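You operate a simulated robot arm through the tools that you are given. There is no shell and no other tool.

You run a simulated robot arm. Do the job below in one go: nothing can be reset, and whatever is moved stays where it is left.

JOB
Clamp the square tube in the vice and rub the burr off its end with the deburring pad.
Fine: vice shut before the rubbing; the pad goes back where it stood; open the vice again; the tube stays between the jaws. Set down upright: square tube, deburring pad. What is to be rubbed or washed off counts as gone when no trace of it is left.
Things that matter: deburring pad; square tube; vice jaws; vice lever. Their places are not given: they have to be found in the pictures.

It is judged by the outcome, as a careful person would: the job done as asked, and still so three seconds after it is handed in. It fails if anything else is knocked over, pushed out of place, dropped, spilled or broken.

ROBOT AND FRAMES
A 6-joint arm with a two-finger gripper, fixed in place. Base frame: the origin is on the floor under the middle of its stand, x ahead of it, y to its left, z up. Lengths are in mm, angles in degrees, forces in N, time in s.
With the tool pointing down near the work surface it reaches from about 480 to 820 mm from the base axis. Its first joint turns from -166.0 to 166.0 degrees. Payload 1.66 kg.
The tool frame sits at the grasp point between the pads (the TCP): z along the fingers, y along the line on which they close. The tips reach 16 mm beyond it. The gripper opens to 111 mm; its body begins 104 mm behind the TCP.
Orientation is told as [roll, pitch, yaw] about the base's x, y, z axes, in that order, counted from this pose: with the fingers straight down and closing along the base's y, the tool's x points along the base's -x, its y along +y and its z along -z.

CONTROLS
- The arm moves only by the tool play_rows. Its argument "deltas" is a list that holds one entry, the list of rows, each a list of 6 numbers: the shift along the tool's x, y, z in units of 25 mm (1.0 is 25 mm), then the turn, a rotation vector about the tool's x, y, z in units of 6 degrees (1.0 is 6 degrees). In form: [[[tx, ty, tz, ax, ay, az], ...]]. A call has 1 to 20 rows; each row shifts and turns the commanded pose from where the row before left it, along the tool's axes as they then stand. "fingers" is the gripper command, from -1 (shut) to 1 (fully open), values between in proportion, set as the call begins (left out, the last holds). A call with a number of a shift or a turn outside -1 to 1 is refused whole. Each row takes 0.2 s and may step no farther than 50 mm and 8.6 degrees from the row before; otherwise, or with a gripper value out of range, the whole call is refused. Where a pose cannot be reached the arm comes as near as it can. A force on the tool above 90 N (or 10 N above the force at the start of the call, whichever is more), or a blocked arm, ends the call early, and 0.2 s more pass. Each finger travels about 169.8 mm/s and halts on what it meets, pressing with about 26 N; the grip force reading is that of the motor and also rises with nothing between the fingers. The clock runs only during rows and for 0.2 s after the last one: add rows that do not move to give the fingers time. It gives the time, the measured TCP pose, the force on the tool (base axes), the opening and the grip force at its end, in the units of the frame above (readings bear some noise), with the torque about the TCP (base axes, N m) and any sound that the robot's microphone picked up, and new pictures: "views" is both (left out), scene, wrist or none.
- Cameras (640 x 400 px; columns grow to the right, rows downward): "scene" is fixed at [398.6, -649.5, 1598.4]; the picture's right is [1.00, 0.04, 0.00], its down [0.03, -0.81, -0.59] and it looks along [-0.02, 0.59, -0.81] (base axes); focal length 296 px, centre (320, 200). "wrist" rides on the gripper at [70, 14, -143] in the tool frame; the picture's right is [-0.19, 0.98, 0.00], its down [-0.87, -0.17, -0.47] and it looks along [-0.46, -0.09, 0.88] (tool axes); focal length 230 px, centre (320, 200).
- lift_body(by): moves the trunk up (or, below 0, down) by that many mm; the arm rides with it, the base frame stays. It gives what a move gives, with no picture.
- point_at(camera, pixels): for up to 12 pixels [column, row] of the newest picture of that camera ("zoom" is the newest enlarged one), the place [x, y, z] in the base frame of the surface seen there, good to about 2 mm. It takes no simulated time.
- enlarge(camera, box): a new picture of the part [left, top, right, bottom] of that camera's present view, enlarged. It takes no simulated time.
- job_done(): hands the job in; it is judged then, once.

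Open the gripper and draw the arm clear of the work before you hand the job in, unless the task says otherwise.

The tools are called after "Request:" as name(argument=value, ...) on one line, values as JSON. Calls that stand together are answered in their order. play_rows: Moves the arm, as the interface text tells. Its arguments: {"type":"object","properties":{"deltas":{"type":"array"},"fingers":{"type":"number"},"views":{"type":"string","enum":["both","scene","wrist","none"]}},"required":["deltas"]} The other tools are called the same way: lift_body (by) moves the trunk up or down; point_at (camera, pixels) gives the place of the surface under pixels of a picture; enlarge (camera, box) takes an enlarged picture of a part of a camera's view; job_done () hands the job in.

At the start:

```text
time: 0.0
tcp_pos: [235.6, -365.5, 1299.5]
tool_rot: [0.0, 0.0, 0.0]
contact_force: [0.5, -1.0, -0.6]
torque: [0.02, 0.0, 0.01]
opening: 110.9
grip_force: 0.2
trunk travel left (down, up): [-275.0, 315.0]
```

scene: 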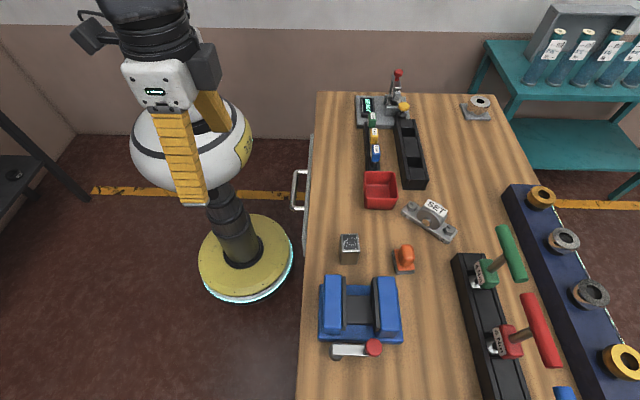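
wrist: 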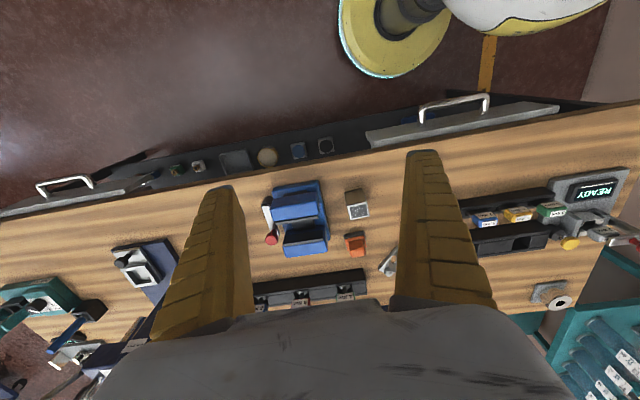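

The scene shows a blue vice near (360,310) with a red-knobbed lever at (355,350), a grey square tube at about (349,248), and an orange pad at (404,258). I'll enlarge these areas to look closer.

Request:
enlarge(camera="scene", box=[300, 220, 430, 370])

Request:
enlarge(camera="wrist", box=[240, 160, 420, 280])

```text
2.67 times, centred on (365, 295) of scene
```

zoom: 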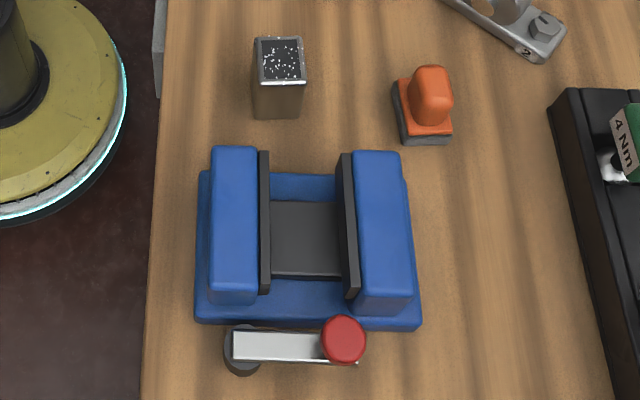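

```text
3.33 times, centred on (330, 220) of wrist
```

zoom: 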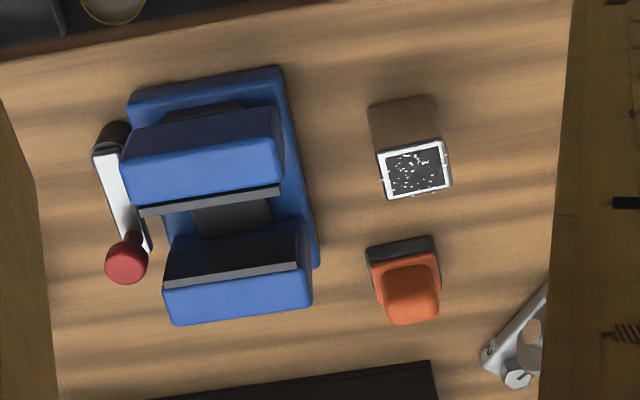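

The wrist zoom shows the tube's burred top end at (415,170), the pad at (408,285), and the vice jaws with the lever on its left. I'll measure points on the tube, the pad and the vice.

Request:
point_at(camera="zoom", pixels=[[381, 152], [441, 142], [450, 186], [388, 197], [415, 170], [400, 120], [360, 105], [400, 262], [412, 295], [385, 278], [435, 262], [405, 245]])

Request:
point_at(camera="scene", pixels=[[341, 236], [357, 236], [358, 248], [341, 248], [349, 242], [349, 258], [403, 250], [404, 262], [395, 270], [413, 270], [399, 246], [409, 246]])

```text
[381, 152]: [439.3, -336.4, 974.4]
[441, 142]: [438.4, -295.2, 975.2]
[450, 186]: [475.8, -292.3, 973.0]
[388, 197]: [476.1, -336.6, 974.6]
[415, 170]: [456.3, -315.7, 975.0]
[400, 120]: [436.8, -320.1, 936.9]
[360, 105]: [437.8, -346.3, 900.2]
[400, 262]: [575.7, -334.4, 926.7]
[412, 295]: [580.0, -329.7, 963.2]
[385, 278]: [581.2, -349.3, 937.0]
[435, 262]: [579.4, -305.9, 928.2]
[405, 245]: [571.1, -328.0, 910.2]
```

```text
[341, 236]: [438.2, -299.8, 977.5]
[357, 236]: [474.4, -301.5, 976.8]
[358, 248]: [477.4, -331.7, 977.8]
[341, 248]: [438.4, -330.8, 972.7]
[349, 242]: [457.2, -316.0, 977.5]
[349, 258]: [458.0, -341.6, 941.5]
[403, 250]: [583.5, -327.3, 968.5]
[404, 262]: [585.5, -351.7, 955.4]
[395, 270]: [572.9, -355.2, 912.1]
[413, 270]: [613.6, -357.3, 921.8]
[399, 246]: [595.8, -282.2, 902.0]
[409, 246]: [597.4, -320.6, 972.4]
```

The tube stands about 40 mm square at (457,-316) with its top at z≈975. Now I'll measure the vice and the pad in the scene zoom.

Request:
enlarge(camera="scene", box=[310, 265, 415, 365])

```text
4.00 times, centred on (362, 315) of scene
```

zoom: 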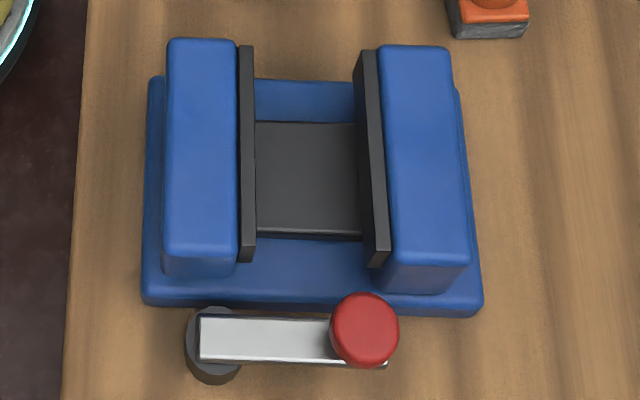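

The zoom shows the jaws (dark plates at columns 247 and 370), the dark bed between them, and the lever below. I'll take points on each.

Request:
point_at(camera="zoom", pixels=[[247, 60], [247, 245], [367, 65], [380, 250], [300, 180], [300, 130], [300, 225], [200, 60], [200, 230], [430, 230], [415, 60], [300, 100]])

Request:
point_at(camera="zoom", pixels=[[207, 338], [260, 338], [310, 338], [365, 325], [365, 345], [335, 330], [397, 330], [365, 300], [215, 370], [250, 280], [155, 280], [475, 290]])

```text
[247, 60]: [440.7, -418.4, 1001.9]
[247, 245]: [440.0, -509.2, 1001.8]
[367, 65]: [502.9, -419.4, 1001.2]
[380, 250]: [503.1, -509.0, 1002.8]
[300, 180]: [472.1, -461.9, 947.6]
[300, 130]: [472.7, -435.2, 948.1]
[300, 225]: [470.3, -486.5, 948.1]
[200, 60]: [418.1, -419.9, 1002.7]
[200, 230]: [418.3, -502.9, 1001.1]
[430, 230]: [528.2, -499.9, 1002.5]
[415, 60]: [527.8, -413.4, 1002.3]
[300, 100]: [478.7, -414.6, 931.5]
```

```text
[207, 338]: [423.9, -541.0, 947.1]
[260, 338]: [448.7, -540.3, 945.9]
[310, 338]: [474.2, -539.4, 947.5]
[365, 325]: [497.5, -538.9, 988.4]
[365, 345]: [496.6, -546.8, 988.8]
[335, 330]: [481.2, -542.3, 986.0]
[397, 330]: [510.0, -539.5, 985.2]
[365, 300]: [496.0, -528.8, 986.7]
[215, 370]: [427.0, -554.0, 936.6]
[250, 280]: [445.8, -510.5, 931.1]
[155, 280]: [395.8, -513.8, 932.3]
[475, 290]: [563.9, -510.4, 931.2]
```

Jaw faces are about 55 mm apart in x (444 to 499), with the bed at z≈948 and jaw tops at 1002; the lever pivots near (425,-541) with its knob at (496,-541). I'll move the open gripper above the tube to look at it closely.

Request:
play_rows(deltas=[[[-0.888, 0.198, 0.6, 0, 0, 0], [-0.888, 0.198, 0.6, 0, 0, 0], [-0.888, 0.198, 0.6, 0, 0, 0], [-0.888, 0.198, 0.6, 0, 0, 0], [-0.888, 0.198, 0.6, 0, 0, 0], [-0.888, 0.198, 0.6, 0, 0, 0], [-0.888, 0.198, 0.6, 0, 0, 0], [-0.888, 0.198, 0.6, 0, 0, 0], [-0.888, 0.198, 0.6, 0, 0, 0], [-0.888, 0.198, 0.6, 0, 0, 0], [0, 0, 0, 0, 0, 0]]], fingers=1, views="both")

```text
time: 2.4
tcp_pos: [458.1, -314.4, 1149.6]
tool_rot: [-0.1, 0.1, 0.0]
contact_force: [-0.1, -0.2, -0.6]
torque: [0.02, -0.02, 0.01]
opening: 111.0
grip_force: 0.0
trunk travel left (down, up): [-275.0, 315.0]
```

scene: 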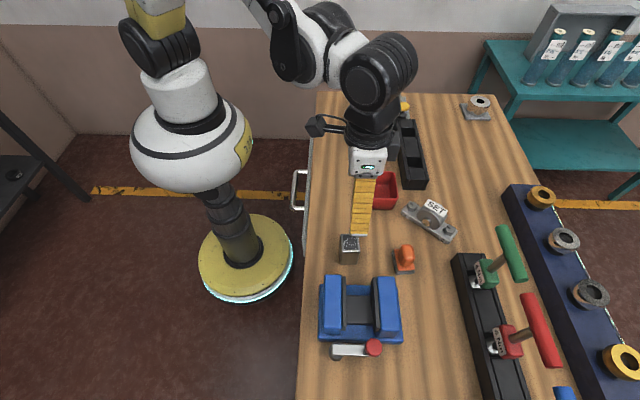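
wrist: 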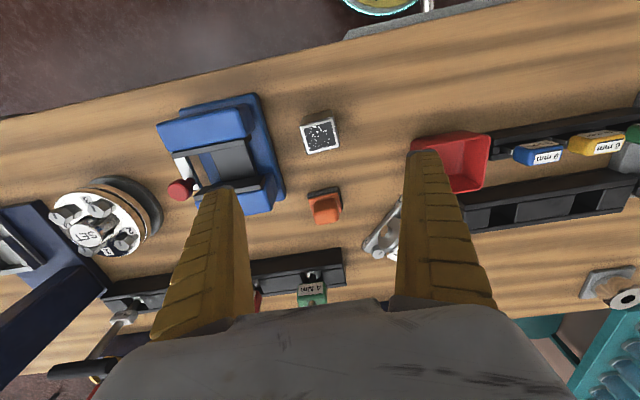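

The gripper is above the tube, which shows at (320,132) in the wrist view. I'll enlarge the tube and pad in the wrist view, and measure the finger width in the scene picture.

Request:
enlarge(camera="wrist", box=[270, 90, 400, 240])

Request:
point_at(camera="scene", pixels=[[351, 232], [359, 232], [367, 232], [353, 220], [369, 220], [354, 200], [372, 200], [355, 185], [375, 185], [360, 225], [364, 215], [350, 225]])

```text
2.67 times, centred on (335, 165) of wrist
```

zoom: 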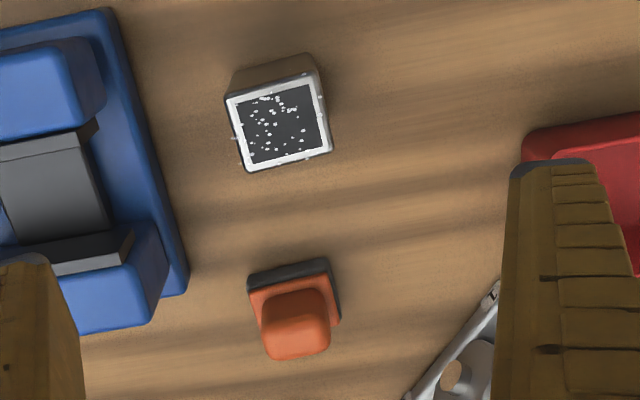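

```text
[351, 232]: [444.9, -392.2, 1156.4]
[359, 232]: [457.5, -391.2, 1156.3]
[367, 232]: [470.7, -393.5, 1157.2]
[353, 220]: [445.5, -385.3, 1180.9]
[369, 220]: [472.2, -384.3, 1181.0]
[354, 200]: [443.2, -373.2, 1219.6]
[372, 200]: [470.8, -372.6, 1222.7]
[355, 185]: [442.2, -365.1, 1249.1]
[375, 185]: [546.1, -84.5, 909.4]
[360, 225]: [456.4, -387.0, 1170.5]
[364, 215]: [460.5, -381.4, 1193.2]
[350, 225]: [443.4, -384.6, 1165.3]
```

The finger is about 28 mm wide (x 444–471), so it fits between the jaws. I'll measure the tube's top corners and the pad's outlines in this zoom.

Request:
point_at(camera="zoom", pixels=[[230, 99], [314, 77], [328, 149], [249, 168], [231, 85], [314, 60], [250, 280], [328, 262], [340, 318], [262, 330], [270, 300], [322, 295]])

Request:
point_at(camera="zoom", pixels=[[265, 310], [330, 310], [295, 325], [270, 345], [325, 338], [295, 355], [250, 292], [330, 275], [337, 312], [280, 285], [300, 297], [250, 271]])

```text
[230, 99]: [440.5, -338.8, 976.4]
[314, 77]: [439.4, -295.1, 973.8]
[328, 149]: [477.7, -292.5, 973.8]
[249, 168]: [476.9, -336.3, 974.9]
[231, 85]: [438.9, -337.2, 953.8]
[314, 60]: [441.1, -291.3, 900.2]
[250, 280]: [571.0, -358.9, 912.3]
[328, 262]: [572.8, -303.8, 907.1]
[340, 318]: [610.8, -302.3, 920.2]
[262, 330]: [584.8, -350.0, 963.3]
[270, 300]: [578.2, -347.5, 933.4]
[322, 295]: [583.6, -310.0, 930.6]
```

```text
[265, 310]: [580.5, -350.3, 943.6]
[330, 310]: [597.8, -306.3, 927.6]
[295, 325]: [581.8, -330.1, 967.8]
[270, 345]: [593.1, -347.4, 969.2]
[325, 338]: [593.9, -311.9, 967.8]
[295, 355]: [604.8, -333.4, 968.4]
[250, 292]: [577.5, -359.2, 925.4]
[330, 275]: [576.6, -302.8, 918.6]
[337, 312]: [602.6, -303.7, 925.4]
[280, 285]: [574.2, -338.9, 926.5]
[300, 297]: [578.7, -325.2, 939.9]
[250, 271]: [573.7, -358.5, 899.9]
```

The tube's top spans x 439–478 and y −338 to −293, nearly aligned with the base axes; the pad's base is x 571–613, y −359 to −303 with a handle about 40 mm wide in y. I'll descend with the fingers part open, down to grip the upper part of the tube (TCP z≈962).

Request:
play_rows(deltas=[[[-0.02, -0.03, 0.75, 0, 0, 0], [-0.02, -0.03, 0.75, 0, 0, 0], [0, 0, 0.75, 0, 0, 0], [0, 0, 0.75, 0, 0, 0], [0, 0, 0.75, 0, 0, 0], [0, 0, 0.75, 0, 0, 0], [0, 0, 0.75, 0, 0, 0], [0, 0, 0.75, 0, 0, 0], [0, 0, 0.75, 0, 0, 0], [0, 0, 0.75, 0, 0, 0], [0, 0, 0, 0, 0, 0]]], fingers=0.44, views="both")

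```text
time: 4.8
tcp_pos: [461.6, -316.2, 961.6]
tool_rot: [0.0, 0.0, 0.0]
contact_force: [0.2, 0.3, -0.2]
torque: [-0.02, -0.02, 0.01]
opening: 81.5
grip_force: 0.7
trunk travel left (down, up): [-275.0, 315.0]
```

scene: 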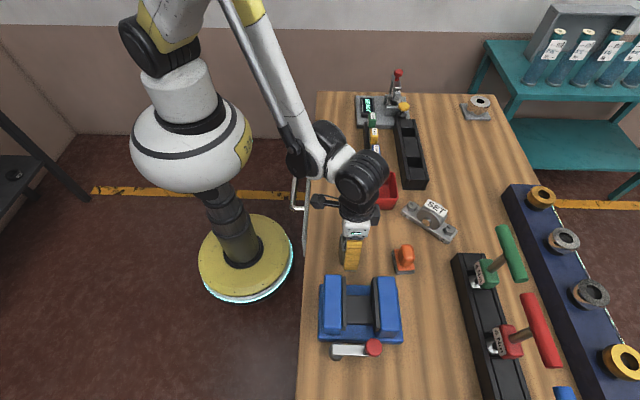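
wrist: 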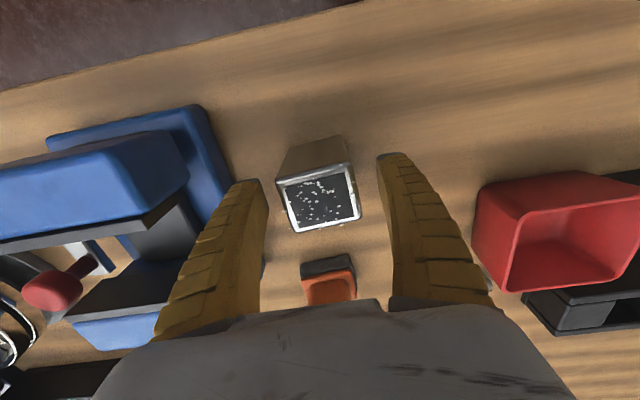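

The fingers straddle the tube (wrist view, tube at (320,200)), with the TCP at z≈962. I'll close the fingers on it.

Request:
play_rows(deltas=[[[0, 0, 0, 0, 0, 0], [0, 0, 0, 0, 0, 0], [0, 0, 0, 0, 0, 0], [0, 0, 0, 0, 0, 0]]], fingers=-1, views="wrist")

```text
time: 5.8
tcp_pos: [461.1, -317.3, 961.4]
tool_rot: [0.0, 0.1, 0.0]
contact_force: [1.2, -0.4, 7.3]
torque: [-0.05, -0.08, 0.14]
opening: 47.0
grip_force: 26.1
trunk travel left (down, up): [-275.0, 315.0]
```

wrist: 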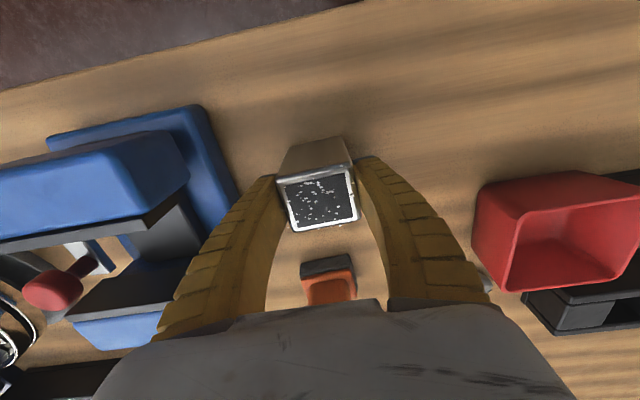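

The grip stopped at 47 mm with 26 N on the tube. I'll lift it straight up by 130 mm.

Request:
play_rows(deltas=[[[0, 0, -0.4, 0, 0, 0], [0, 0, -0.8, 0, 0, 0], [0, 0, -0.8, 0, 0, 0], [0, 0, -0.8, 0, 0, 0], [0, 0, -0.8, 0, 0, 0], [0, 0, -0.8, 0, 0, 0], [0, 0, -0.8, 0, 0, 0], [0, 0, 0, 0, 0, 0]]], views="both")

```text
time: 7.6
tcp_pos: [459.9, -317.6, 1090.7]
tool_rot: [0.1, 0.1, 0.0]
contact_force: [0.7, 0.5, -0.3]
torque: [0.03, 0.01, 0.0]
opening: 0.0
grip_force: 26.0
trunk travel left (down, up): [-275.0, 315.0]
```

scene: 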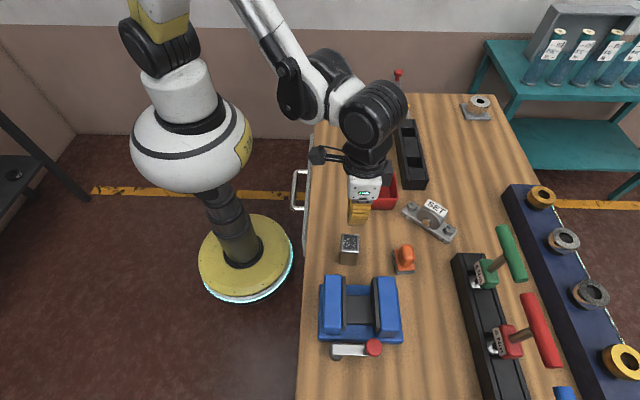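
wrist: 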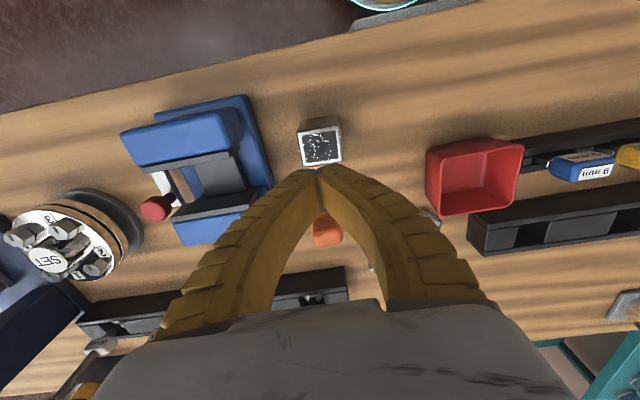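

The tube stayed behind: the opening reads 0 and the tube still stands at (349,250) in the scene. I'll inspect it closely to see whether it shifted and why it slipped.

Request:
enlarge(camera="wrist", box=[280, 100, 380, 180])

Request:
enlarge(camera="scene", box=[320, 220, 430, 290])

```text
5.00 times, centred on (330, 140) of wrist
```

zoom: 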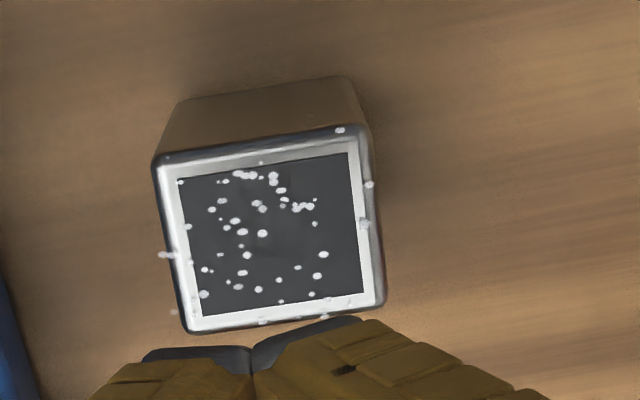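

```text
5.71 times, centred on (375, 255) of scene
```

zoom: 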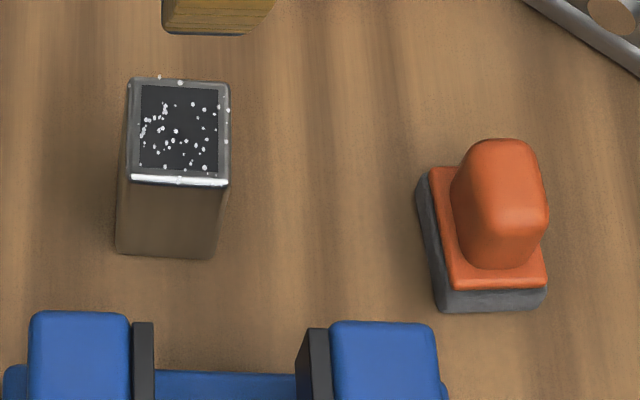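

The tube stands upright and nearly unmoved, with the burr specks on its top end. I'll measure its edges and lower wall again.

Request:
point_at(camera="zoom", pixels=[[131, 82], [229, 85], [227, 182], [132, 180], [180, 130], [120, 246], [213, 253], [125, 215], [222, 215], [170, 240], [170, 200], [115, 252]])

Request:
point_at(camera="zoom", pixels=[[432, 172], [455, 285], [545, 280], [490, 150], [500, 145], [535, 180], [470, 190], [500, 240], [440, 305], [543, 302], [520, 165], [465, 260]])

```text
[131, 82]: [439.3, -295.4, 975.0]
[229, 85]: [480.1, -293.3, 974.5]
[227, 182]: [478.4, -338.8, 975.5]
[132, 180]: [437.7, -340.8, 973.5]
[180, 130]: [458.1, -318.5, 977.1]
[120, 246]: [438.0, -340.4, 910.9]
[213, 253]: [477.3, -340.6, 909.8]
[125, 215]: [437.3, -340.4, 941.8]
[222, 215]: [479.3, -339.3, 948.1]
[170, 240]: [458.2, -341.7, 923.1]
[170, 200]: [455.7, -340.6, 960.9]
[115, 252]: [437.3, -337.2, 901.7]
```

```text
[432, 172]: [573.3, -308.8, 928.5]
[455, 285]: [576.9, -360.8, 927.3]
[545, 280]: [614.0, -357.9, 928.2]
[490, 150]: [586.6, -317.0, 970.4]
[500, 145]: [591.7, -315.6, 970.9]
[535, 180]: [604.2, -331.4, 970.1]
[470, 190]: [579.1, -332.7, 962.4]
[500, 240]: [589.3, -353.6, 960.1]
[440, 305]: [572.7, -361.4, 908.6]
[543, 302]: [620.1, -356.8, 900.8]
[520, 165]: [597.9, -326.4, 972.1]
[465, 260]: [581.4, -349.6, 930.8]
```

The tube still stands at about (458.5,−317), 41 × 46 mm, so the grip near its top slipped. I'll reopen and go down lower, to TCP z≈943, for a better hold.

Request:
play_rows(deltas=[[[0, 0, 0, 0, 0, 0], [0, 0, 0, 0, 0, 0], [0.03, 0, 0.7, 0, 0, 0], [0.03, 0, 0.7, 0, 0, 0], [0, 0, 0.7, 0, 0, 0], [0, 0, 0.7, 0, 0, 0], [0, 0, 0.7, 0, 0, 0], [0, 0, 0.7, 0, 0, 0], [0, 0, 0.7, 0, 0, 0], [0, 0, 0.7, 0, 0, 0], [0, 0, 0.32, 0, 0, 0], [0, 0, 0, 0, 0, 0]]], fingers=0.44, views="wrist")

```text
time: 10.2
tcp_pos: [458.1, -317.4, 942.6]
tool_rot: [-0.1, 0.0, 0.1]
contact_force: [0.9, 0.7, -1.0]
torque: [0.01, 0.0, 0.0]
opening: 81.4
grip_force: 1.3
trunk travel left (down, up): [-275.0, 315.0]
```

wrist: 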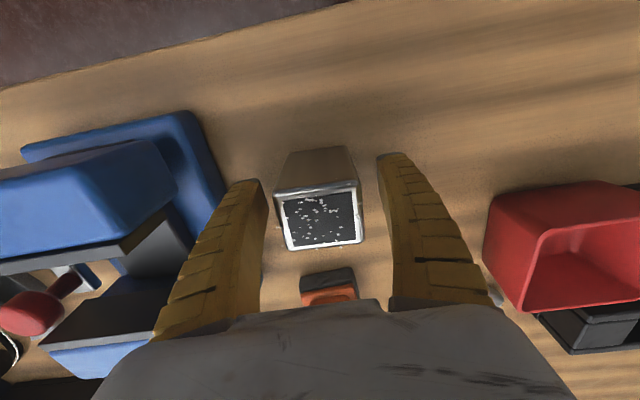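

The fingers are now lower around the tube (wrist (318,215)). I'll close and hold, then check the readings before lifting.

Request:
play_rows(deltas=[[[0, 0, 0, 0, 0, 0], [0, 0, 0, 0, 0, 0], [0, 0, 0, 0, 0, 0], [0, 0, 0, 0, 0, 0], [0, 0, 0, 0, 0, 0]]], fingers=-1, views="wrist")

```text
time: 11.4
tcp_pos: [458.2, -316.2, 942.0]
tool_rot: [-0.1, -0.1, 0.0]
contact_force: [2.3, -3.7, 10.8]
torque: [-0.06, -0.13, -0.13]
opening: 47.2
grip_force: 25.5
trunk travel left (down, up): [-275.0, 315.0]
```

wrist: 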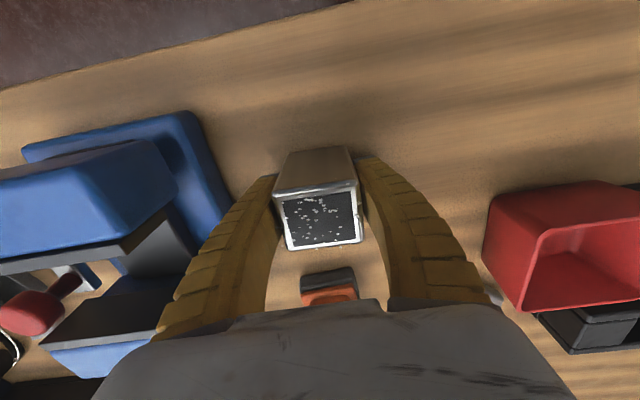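

The fingers hold at 47.2 mm with 25.5 N. I'll lift slowly, only 15 mm, and check that the tube comes along.

Request:
play_rows(deltas=[[[0, 0, -0.1, 0, 0, 0], [0, 0, -0.1, 0, 0, 0], [0, 0, -0.1, 0, 0, 0], [0, 0, -0.1, 0, 0, 0], [0, 0, -0.1, 0, 0, 0], [0, 0, -0.1, 0, 0, 0], [0, 0, 0, 0, 0, 0]]], views="both")

```text
time: 13.0
tcp_pos: [458.7, -317.0, 957.9]
tool_rot: [0.0, -0.1, 0.0]
contact_force: [0.2, 0.3, -3.2]
torque: [0.0, 0.03, -0.03]
opening: 45.9
grip_force: 26.6
trunk travel left (down, up): [-275.0, 315.0]
```

scene: 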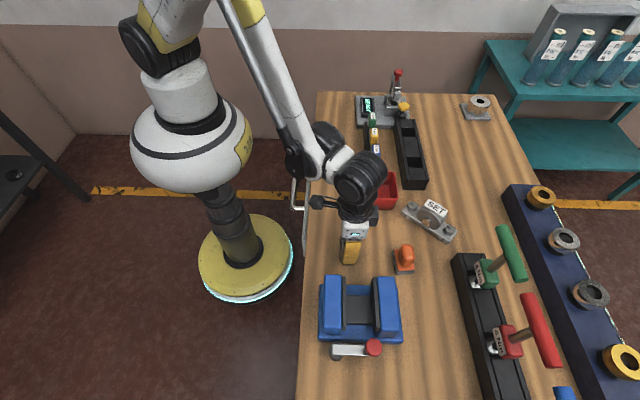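
wrist: 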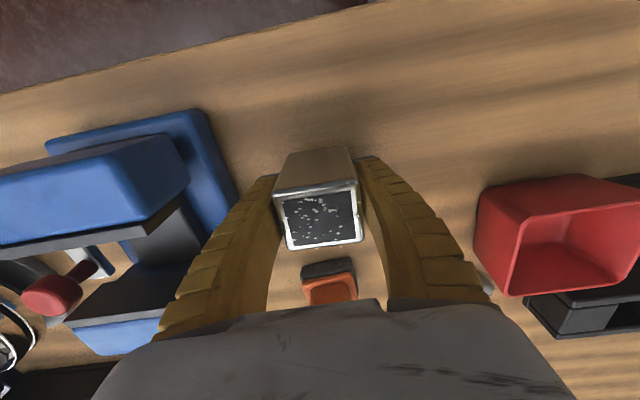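

The tube lifted with the fingers (wrist view unchanged in size, load −3.2 N in z). I'll keep lifting gently until its bottom clears the jaws.

Request:
play_rows(deltas=[[[0, 0, -0.2, 0, 0, 0], [0, 0, -0.3, 0, 0, 0], [0, 0, -0.3, 0, 0, 0], [0, 0, -0.3, 0, 0, 0], [0, 0, -0.3, 0, 0, 0], [0, 0, -0.3, 0, 0, 0], [0, 0, -0.3, 0, 0, 0], [0, 0, -0.3, 0, 0, 0], [0, 0, -0.3, 0, 0, 0], [0, 0, -0.3, 0, 0, 0], [0, 0, -0.3, 0, 0, 0], [0, 0, -0.3, 0, 0, 0], [0, 0, -0.3, 0, 0, 0], [0, 0, -0.3, 0, 0, 0], [0, 0, -0.3, 0, 0, 0], [0, 0, -0.2, 0, 0, 0], [0, 0, 0, 0, 0, 0]]], views="both")

```text
time: 16.6
tcp_pos: [458.0, -317.6, 1073.9]
tool_rot: [0.0, 0.0, 0.0]
contact_force: [-0.1, -0.8, -3.7]
torque: [-0.01, 0.01, 0.02]
opening: 46.2
grip_force: 26.1
trunk travel left (down, up): [-275.0, 315.0]
```

scene: 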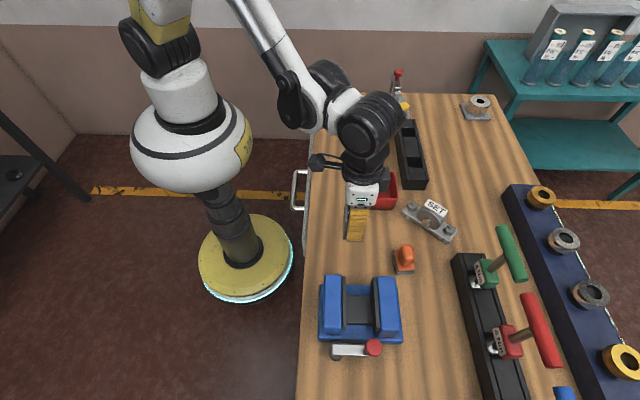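
wrist: 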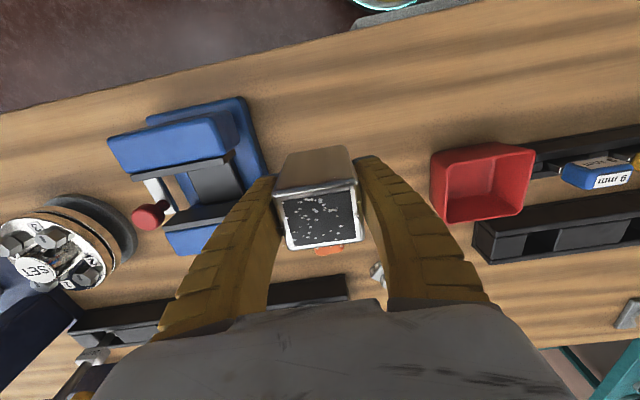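

The tube is held well clear of the table now. I'll measure its top and check how it sits in the fingers before carrying it over the vice.

Request:
point_at(camera="wrist", pixels=[[282, 198], [352, 188], [360, 238], [292, 246], [287, 220], [357, 210]])

Request:
enlarge(camera="wrist", box=[260, 130, 390, 260])

```text
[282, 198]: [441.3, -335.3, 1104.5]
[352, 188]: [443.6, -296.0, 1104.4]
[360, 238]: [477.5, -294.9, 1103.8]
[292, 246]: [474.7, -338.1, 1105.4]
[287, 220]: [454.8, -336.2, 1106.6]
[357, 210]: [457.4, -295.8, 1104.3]
```

```text
3.08 times, centred on (325, 195) of wrist
```

zoom: 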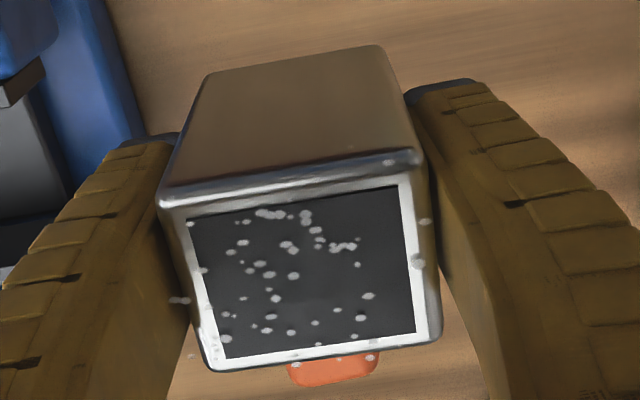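

The tube sits squarely, its top at z≈1105 and centred about (459,−317). I'll refine the jaw-gap position before moving over it.

Request:
enlarge(camera="scene", box=[310, 265, 415, 365])

Request:
point_at(camera="zoom", pixels=[[242, 150], [252, 150], [254, 200], [242, 200], [362, 100], [369, 150], [383, 200], [374, 200], [367, 200], [385, 240], [375, 240], [258, 190]])

```text
4.00 times, centred on (362, 315) of scene
```

zoom: 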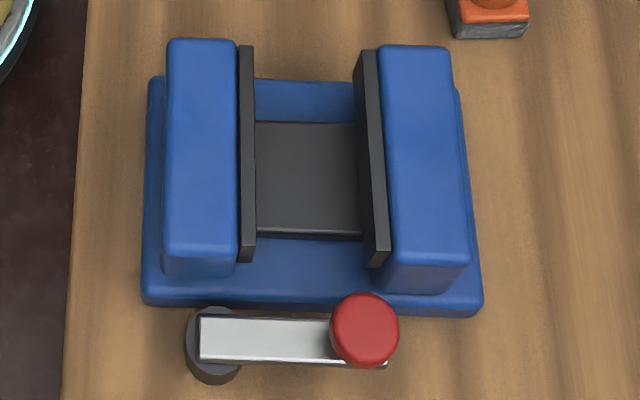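

```text
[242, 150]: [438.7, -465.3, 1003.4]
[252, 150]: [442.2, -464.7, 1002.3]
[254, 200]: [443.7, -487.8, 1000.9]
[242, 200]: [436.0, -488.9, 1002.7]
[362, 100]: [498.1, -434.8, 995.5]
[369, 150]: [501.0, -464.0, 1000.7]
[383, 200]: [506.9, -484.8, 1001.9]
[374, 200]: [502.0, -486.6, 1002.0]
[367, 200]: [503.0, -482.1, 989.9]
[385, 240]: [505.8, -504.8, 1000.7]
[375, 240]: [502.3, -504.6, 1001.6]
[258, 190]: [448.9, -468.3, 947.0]
```

The jaw gap is x 444 to 499.5 (centre ≈471.8), y centre ≈ −463. I'll carry the tube over the gap at this height.

Request:
play_rows(deltas=[[[-0.03, -0.2, 0, 0, 0, 0], [-0.03, -0.36, 0, 0, 0, 0], [-0.03, -0.36, 0, 0, 0, 0], [-0.03, -0.36, 0, 0, 0, 0], [-0.03, -0.36, 0, 0, 0, 0], [-0.03, -0.36, 0, 0, 0, 0], [-0.03, -0.36, 0, 0, 0, 0], [-0.03, -0.36, 0, 0, 0, 0], [-0.03, -0.36, 0, 0, 0, 0], [-0.03, -0.36, 0, 0, 0, 0], [-0.03, -0.36, 0, 0, 0, 0], [-0.03, -0.36, 0, 0, 0, 0], [-0.03, -0.36, 0, 0, 0, 0], [-0.03, -0.36, 0, 0, 0, 0], [-0.03, -0.36, 0, 0, 0, 0], [-0.03, -0.36, 0, 0, 0, 0], [-0.03, -0.24, 0, 0, 0, 0], [0, 0, 0, 0, 0, 0]]], views="both")

```text
time: 20.4
tcp_pos: [470.7, -462.9, 1073.1]
tool_rot: [0.0, -0.1, -0.1]
contact_force: [-0.4, 0.1, -3.4]
torque: [0.02, -0.02, -0.02]
opening: 45.9
grip_force: 26.5
trunk travel left (down, up): [-275.0, 315.0]
```

scene: 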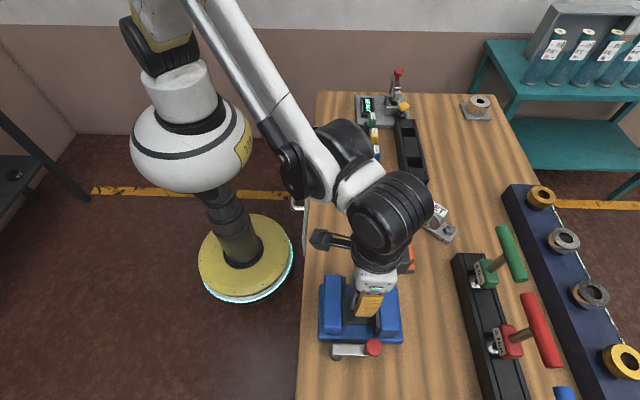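
wrist: 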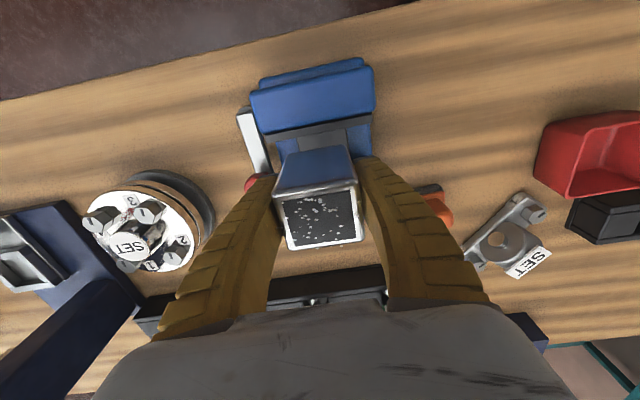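

The tube is above the jaws (wrist view (320,215)). I'll measure its top corners against the jaw faces before lowering.

Request:
point_at(camera="wrist", pixels=[[282, 198], [352, 188], [360, 238], [292, 246], [320, 140], [320, 128], [320, 110], [278, 192], [355, 182]])

Request:
enlarge(camera="wrist", box=[220, 50, 420, 260])

Request:
enlarge(camera="scene", box=[300, 240, 440, 370])

```text
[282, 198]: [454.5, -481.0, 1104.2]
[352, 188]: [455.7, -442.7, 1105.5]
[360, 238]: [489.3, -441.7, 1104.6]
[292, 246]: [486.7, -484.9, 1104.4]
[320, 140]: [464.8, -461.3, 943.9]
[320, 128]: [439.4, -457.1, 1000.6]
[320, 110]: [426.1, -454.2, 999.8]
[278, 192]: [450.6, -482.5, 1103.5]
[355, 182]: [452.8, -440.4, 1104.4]
```

```text
1.90 times, centred on (320, 155) of wrist
```

zoom: 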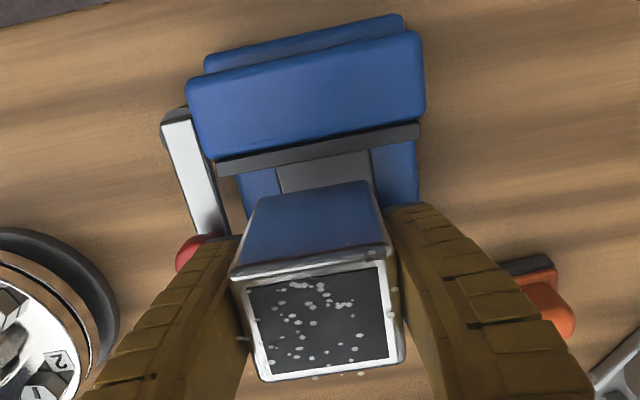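

```text
3.08 times, centred on (370, 305) of scene
```

zoom: 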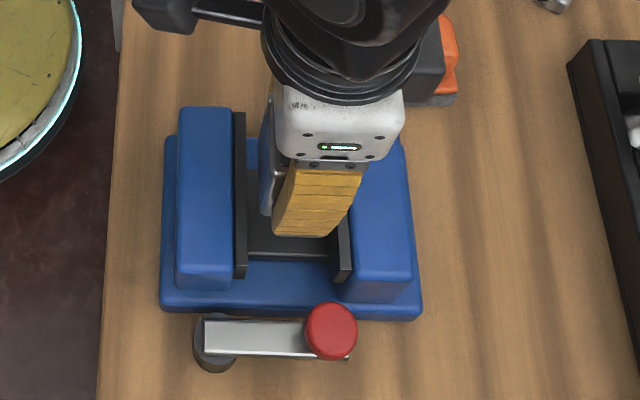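

The tube spans x 451–490 with 7 mm of room on each side. I'll lower it 78 mm, slowing at the end, to come just above the bed.

Request:
play_rows(deltas=[[[-0.02, -0.02, 0.2, 0, 0, 0], [0, 0, 0.3, 0, 0, 0], [0, 0, 0.3, 0, 0, 0], [0, 0, 0.3, 0, 0, 0], [0, 0, 0.3, 0, 0, 0], [0, 0, 0.3, 0, 0, 0], [0, 0, 0.3, 0, 0, 0], [0, 0, 0.3, 0, 0, 0], [0, 0, 0.3, 0, 0, 0], [0, 0, 0.3, 0, 0, 0], [0, 0, 0.12, 0, 0, 0], [0, 0, 0.1, 0, 0, 0], [0, 0, 0, 0, 0, 0]]], views="both")

```text
time: 23.2
tcp_pos: [471.4, -464.6, 995.8]
tool_rot: [0.0, 0.0, 0.0]
contact_force: [0.1, 0.5, -3.6]
torque: [0.0, 0.01, 0.01]
opening: 45.9
grip_force: 26.8
trunk travel left (down, up): [-275.0, 315.0]
```

scene: 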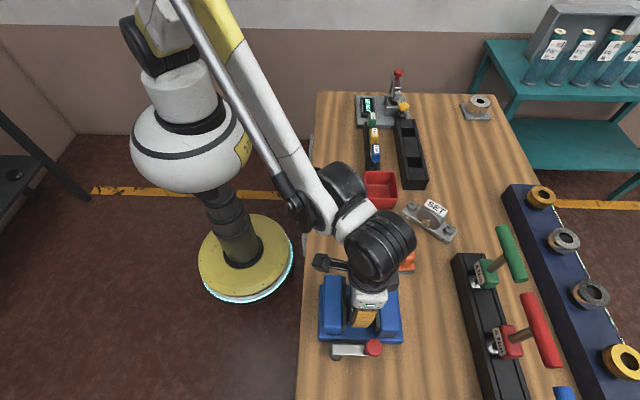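
wrist: 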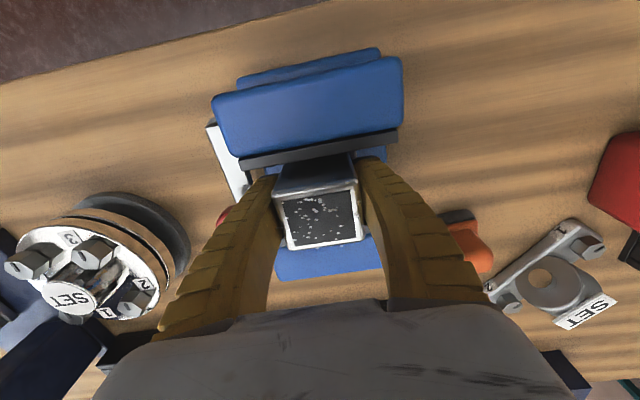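

The load is still −3.6 N at z≈996, so the tube has not landed. I'll lower in 1 mm steps until it touches the bed.

Request:
play_rows(deltas=[[[0, 0, 0.04, 0, 0, 0], [0, 0, 0.04, 0, 0, 0], [0, 0, 0.04, 0, 0, 0], [0, 0, 0, 0, 0, 0]]], views="none")

```text
time: 24.2
tcp_pos: [471.1, -465.1, 992.4]
tool_rot: [0.0, 0.0, 0.0]
contact_force: [-0.5, -0.8, -3.4]
torque: [0.02, -0.01, 0.0]
opening: 45.9
grip_force: 25.9
trunk travel left (down, up): [-275.0, 315.0]
```

Still about −3.4 N, so no contact yet at z≈992.4. I'll go down two more 1 mm steps, half a millimetre at the end.

Request:
play_rows(deltas=[[[0, 0, 0.04, 0, 0, 0], [0, 0, 0.02, 0, 0, 0], [0, 0, 0, 0, 0, 0]]], views="none")

```text
time: 25.0
tcp_pos: [471.9, -463.8, 990.9]
tool_rot: [0.1, 0.0, 0.0]
contact_force: [0.2, -0.2, -2.8]
torque: [0.01, 0.02, -0.01]
opening: 46.2
grip_force: 25.7
trunk travel left (down, up): [-275.0, 315.0]
```

The load is −2.8 N at z≈991, so contact is close. I'll continue another 1.5 mm in small steps.

Request:
play_rows(deltas=[[[0, 0, 0.03, 0, 0, 0], [0, 0, 0.03, 0, 0, 0], [0, 0, 0, 0, 0, 0]]], views="wrist")

```text
time: 25.8
tcp_pos: [472.0, -462.7, 988.9]
tool_rot: [0.0, 0.0, 0.0]
contact_force: [-0.5, -0.3, -2.0]
torque: [0.05, -0.03, -0.02]
opening: 45.9
grip_force: 25.7
trunk travel left (down, up): [-275.0, 315.0]
```

wrist: 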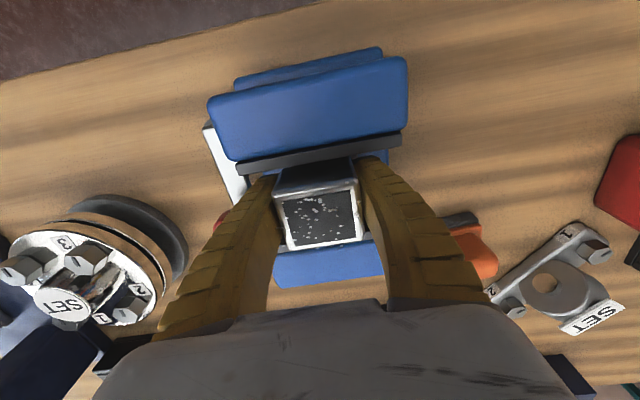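

The load has dropped to −2.0 N, so the bed is starting to carry the tube. One more small step, and I'll measure the tube's top.

Request:
play_rows(deltas=[[[0, 0, 0.03, 0, 0, 0], [0, 0, 0, 0, 0, 0]]], views="wrist")

Request:
point_at(camera="wrist", pixels=[[282, 198], [352, 188], [360, 238], [292, 246]])

```text
time: 26.4
tcp_pos: [472.1, -463.5, 990.1]
tool_rot: [-0.1, 0.0, -0.1]
contact_force: [-2.3, 1.2, 3.7]
torque: [0.05, -0.02, 0.0]
opening: 46.1
grip_force: 25.6
trunk travel left (down, up): [-275.0, 315.0]
```

wrist: 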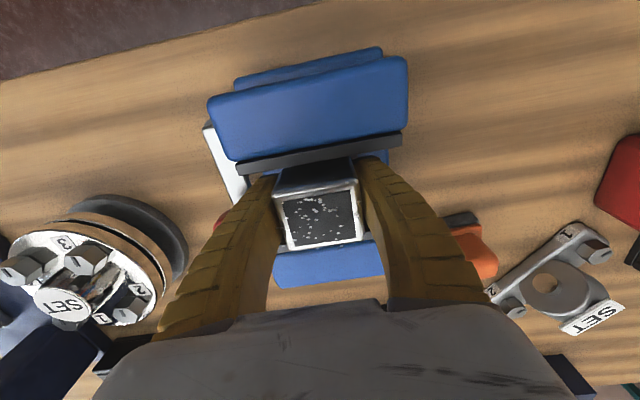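

```text
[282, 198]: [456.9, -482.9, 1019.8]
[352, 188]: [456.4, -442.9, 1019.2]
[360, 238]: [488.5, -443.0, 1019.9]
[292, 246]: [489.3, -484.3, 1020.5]
```

The force is now +3.7 N, so the tube is standing on the bed with its top at z≈1020. I'll open the fingers only to about 62 mm so they stay clear of the lever knob.

Request:
play_rows(deltas=[[[0, 0, 0, 0, 0, 0], [0, 0, 0, 0, 0, 0], [0, 0, 0, 0, 0, 0]]], fingers=0.117, views="wrist")

```text
time: 27.2
tcp_pos: [472.3, -464.4, 988.3]
tool_rot: [0.0, -0.1, 0.0]
contact_force: [-0.4, 1.0, 0.8]
torque: [0.04, -0.03, 0.01]
opening: 63.8
grip_force: 1.2
trunk travel left (down, up): [-275.0, 315.0]
```

wrist: 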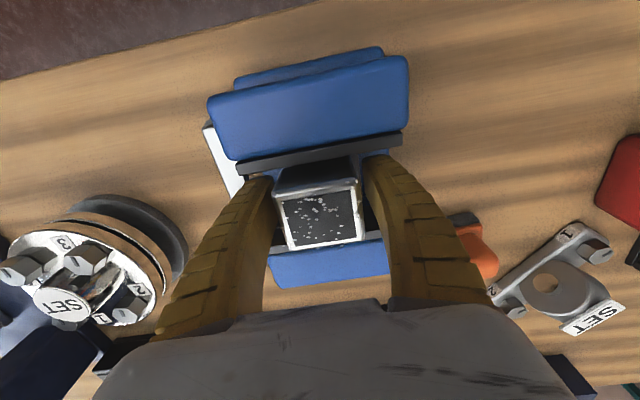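

The tube stands free between the fingers (wrist (318,215)). I'll retreat straight up 140 mm.

Request:
play_rows(deltas=[[[0, 0, -0.2, 0, 0, 0], [0, 0, -0.3, 0, 0, 0], [0, 0, -0.6, 0, 0, 0], [0, 0, -0.8, 0, 0, 0], [0, 0, -0.8, 0, 0, 0], [0, 0, -0.8, 0, 0, 0], [0, 0, -0.8, 0, 0, 0], [0, 0, -0.8, 0, 0, 0], [0, 0, -0.5, 0, 0, 0], [0, 0, 0, 0, 0, 0]]], views="both")

```text
time: 29.4
tcp_pos: [471.6, -463.4, 1126.0]
tool_rot: [0.1, 0.0, 0.0]
contact_force: [-0.7, -0.5, -0.5]
torque: [-0.01, -0.03, 0.03]
opening: 63.7
grip_force: 1.0
trunk travel left (down, up): [-275.0, 315.0]
```

scene: 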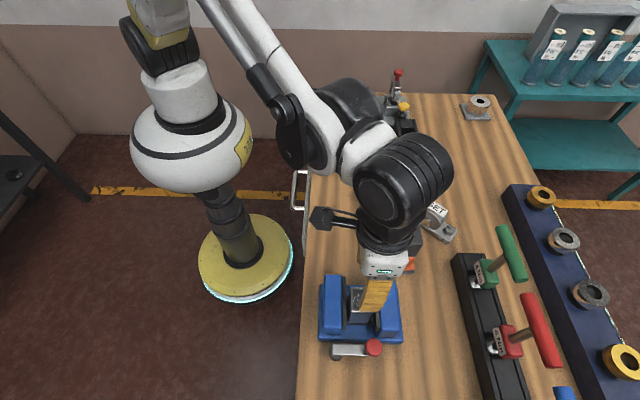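
wrist: 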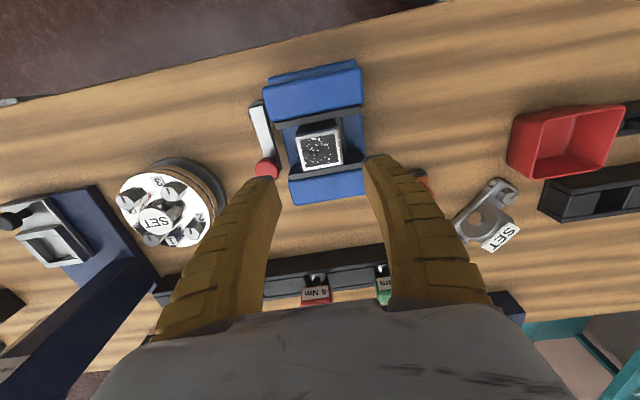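

The tube stands between the jaws and the lever with its red knob is at (262,150) in the wrist view. I'll look closely at the lever and locate the round dial beside it.

Request:
enlarge(camera="wrist", box=[230, 50, 380, 215])

Request:
point_at(camera="wrist", pixels=[[165, 205], [120, 195], [210, 215], [185, 165], [155, 245], [258, 110], [262, 135], [266, 168], [266, 176], [256, 100], [160, 165], [222, 185]])

```text
2.42 times, centred on (305, 132) of wrist
```

zoom: 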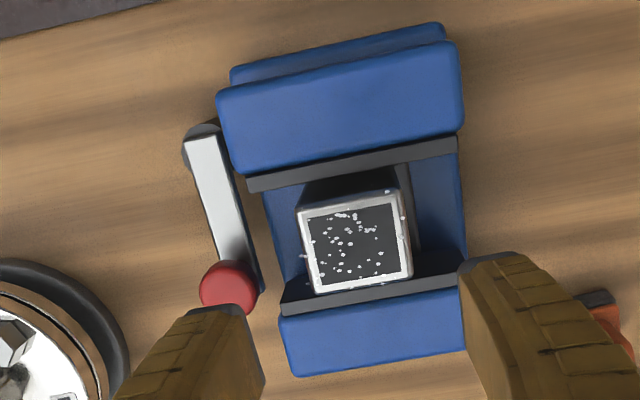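

```text
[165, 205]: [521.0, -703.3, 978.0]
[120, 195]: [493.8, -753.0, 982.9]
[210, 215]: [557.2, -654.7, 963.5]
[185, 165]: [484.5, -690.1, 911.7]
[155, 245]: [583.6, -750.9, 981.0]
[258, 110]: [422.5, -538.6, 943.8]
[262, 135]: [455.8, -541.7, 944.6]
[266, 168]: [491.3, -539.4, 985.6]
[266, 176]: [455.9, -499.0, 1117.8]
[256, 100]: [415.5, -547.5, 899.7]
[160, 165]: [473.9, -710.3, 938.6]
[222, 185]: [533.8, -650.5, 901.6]
```

The dial sits near (530,−705), well beyond the lever's swing, and the lever bar lies at z≈945 with its knob at (496,−541). I'll turn the gripper 90° in place so it can take the knob from its ±x sides, clear of the jaw.

Request:
play_rows(deltas=[[[0, 0, 0, 0, 0, -1], [0, 0, 0, 0, 0, -1], [0, 0, 0, 0, 0, -1], [0, 0, 0, 0, 0, -1], [0, 0, 0, 0, 0, -1], [0, 0, 0, 0, 0, -1], [0, 0, 0, 0, 0, -1], [0, 0, 0, 0, 0, -1], [0, 0, 0, 0, 0, -1], [0, 0, 0, 0, 0, -1], [0, 0, 0, 0, 0, -1], [0, 0, 0, 0, 0, -1], [0, 0, 0, 0, 0, -1], [0, 0, 0, 0, 0, -1], [0, 0, 0, 0, 0, -1], [0, 0, 0, 0, 0, 0]]], views="both")

```text
time: 32.8
tcp_pos: [472.7, -463.8, 1127.3]
tool_rot: [0.1, 0.0, 90.0]
contact_force: [0.2, 0.2, 0.6]
torque: [0.04, -0.02, -0.02]
opening: 63.6
grip_force: 1.5
trunk travel left (down, up): [-275.0, 315.0]
```

scene: 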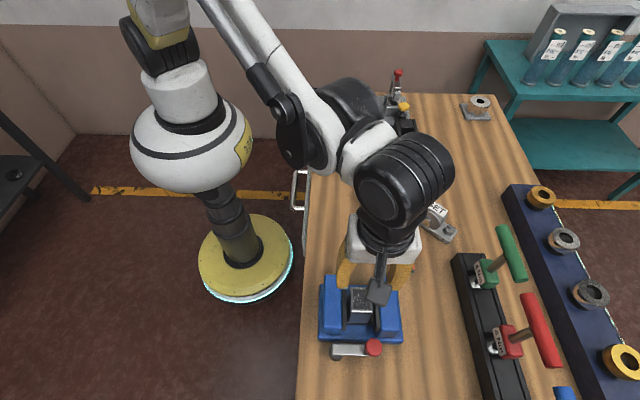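
wrist: 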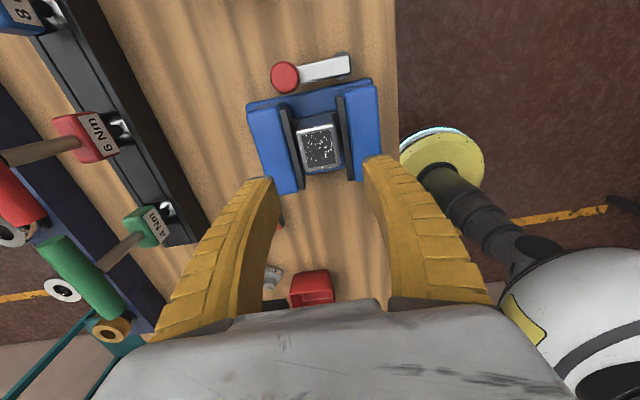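

The gripper is turned to yaw 90, and the wrist view now shows the lever at (315,72). I'll zoom in on the lever and knob for exact positions.

Request:
enlarge(camera="wrist", box=[240, 40, 400, 200])

Request:
point_at(camera="zoom", pixels=[[210, 92], [185, 95], [230, 92], [208, 65], [208, 115], [250, 80], [300, 70], [340, 65], [350, 50], [245, 105], [270, 100], [330, 90]])

```text
2.50 times, centred on (320, 120) of wrist
```

zoom: 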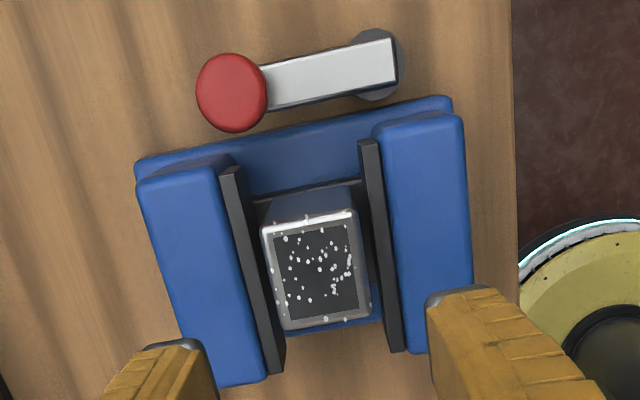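

```text
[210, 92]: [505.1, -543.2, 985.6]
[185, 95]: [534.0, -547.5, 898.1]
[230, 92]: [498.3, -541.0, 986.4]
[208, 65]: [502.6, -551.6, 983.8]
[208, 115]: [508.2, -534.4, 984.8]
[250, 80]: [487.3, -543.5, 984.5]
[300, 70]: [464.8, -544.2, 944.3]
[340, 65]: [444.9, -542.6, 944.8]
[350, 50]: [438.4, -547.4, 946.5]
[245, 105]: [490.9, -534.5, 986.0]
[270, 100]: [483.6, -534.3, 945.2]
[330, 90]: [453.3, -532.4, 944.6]
```

The knob is centred near (496,−542), about 29 mm across, with its top at z≈987. I'll move above it and descend to z≈1040.

Request:
play_rows(deltas=[[[0.5, -0.16, 0, 0, 0, 0], [0.53, -0.16, 0, 0, 0, 0], [0.53, -0.16, 0, 0, 0, 0], [0.53, -0.16, 0, 0, 0, 0], [0.53, -0.16, 0, 0, 0, 0], [0.52, -0.14, 0, 0, 0, 0], [0, 0, 0.6, 0, 0, 0], [0, 0, 0.7, 0, 0, 0], [0, 0, 0.7, 0, 0, 0], [0, 0, 0.7, 0, 0, 0], [0, 0, 0.7, 0, 0, 0], [0, 0, 0, 0, 0, 0]]], views="both")

```text
time: 35.4
tcp_pos: [496.2, -542.5, 1044.0]
tool_rot: [-0.1, 0.0, 89.9]
contact_force: [0.8, -0.4, 0.0]
torque: [0.02, 0.01, -0.03]
opening: 64.0
grip_force: 1.4
trunk travel left (down, up): [-275.0, 315.0]
```

scene: 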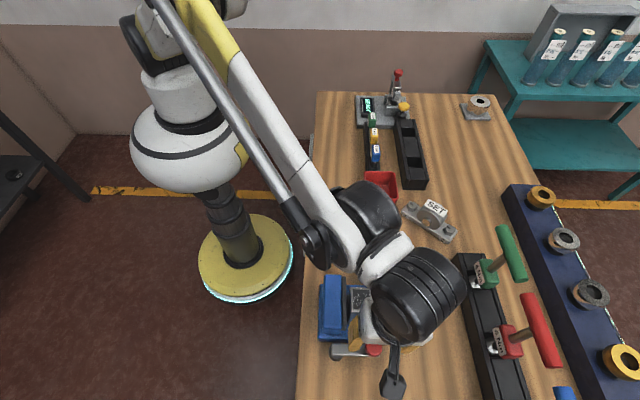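
wrist: 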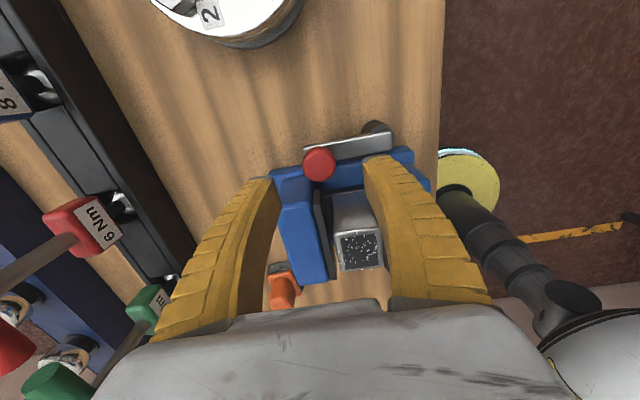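

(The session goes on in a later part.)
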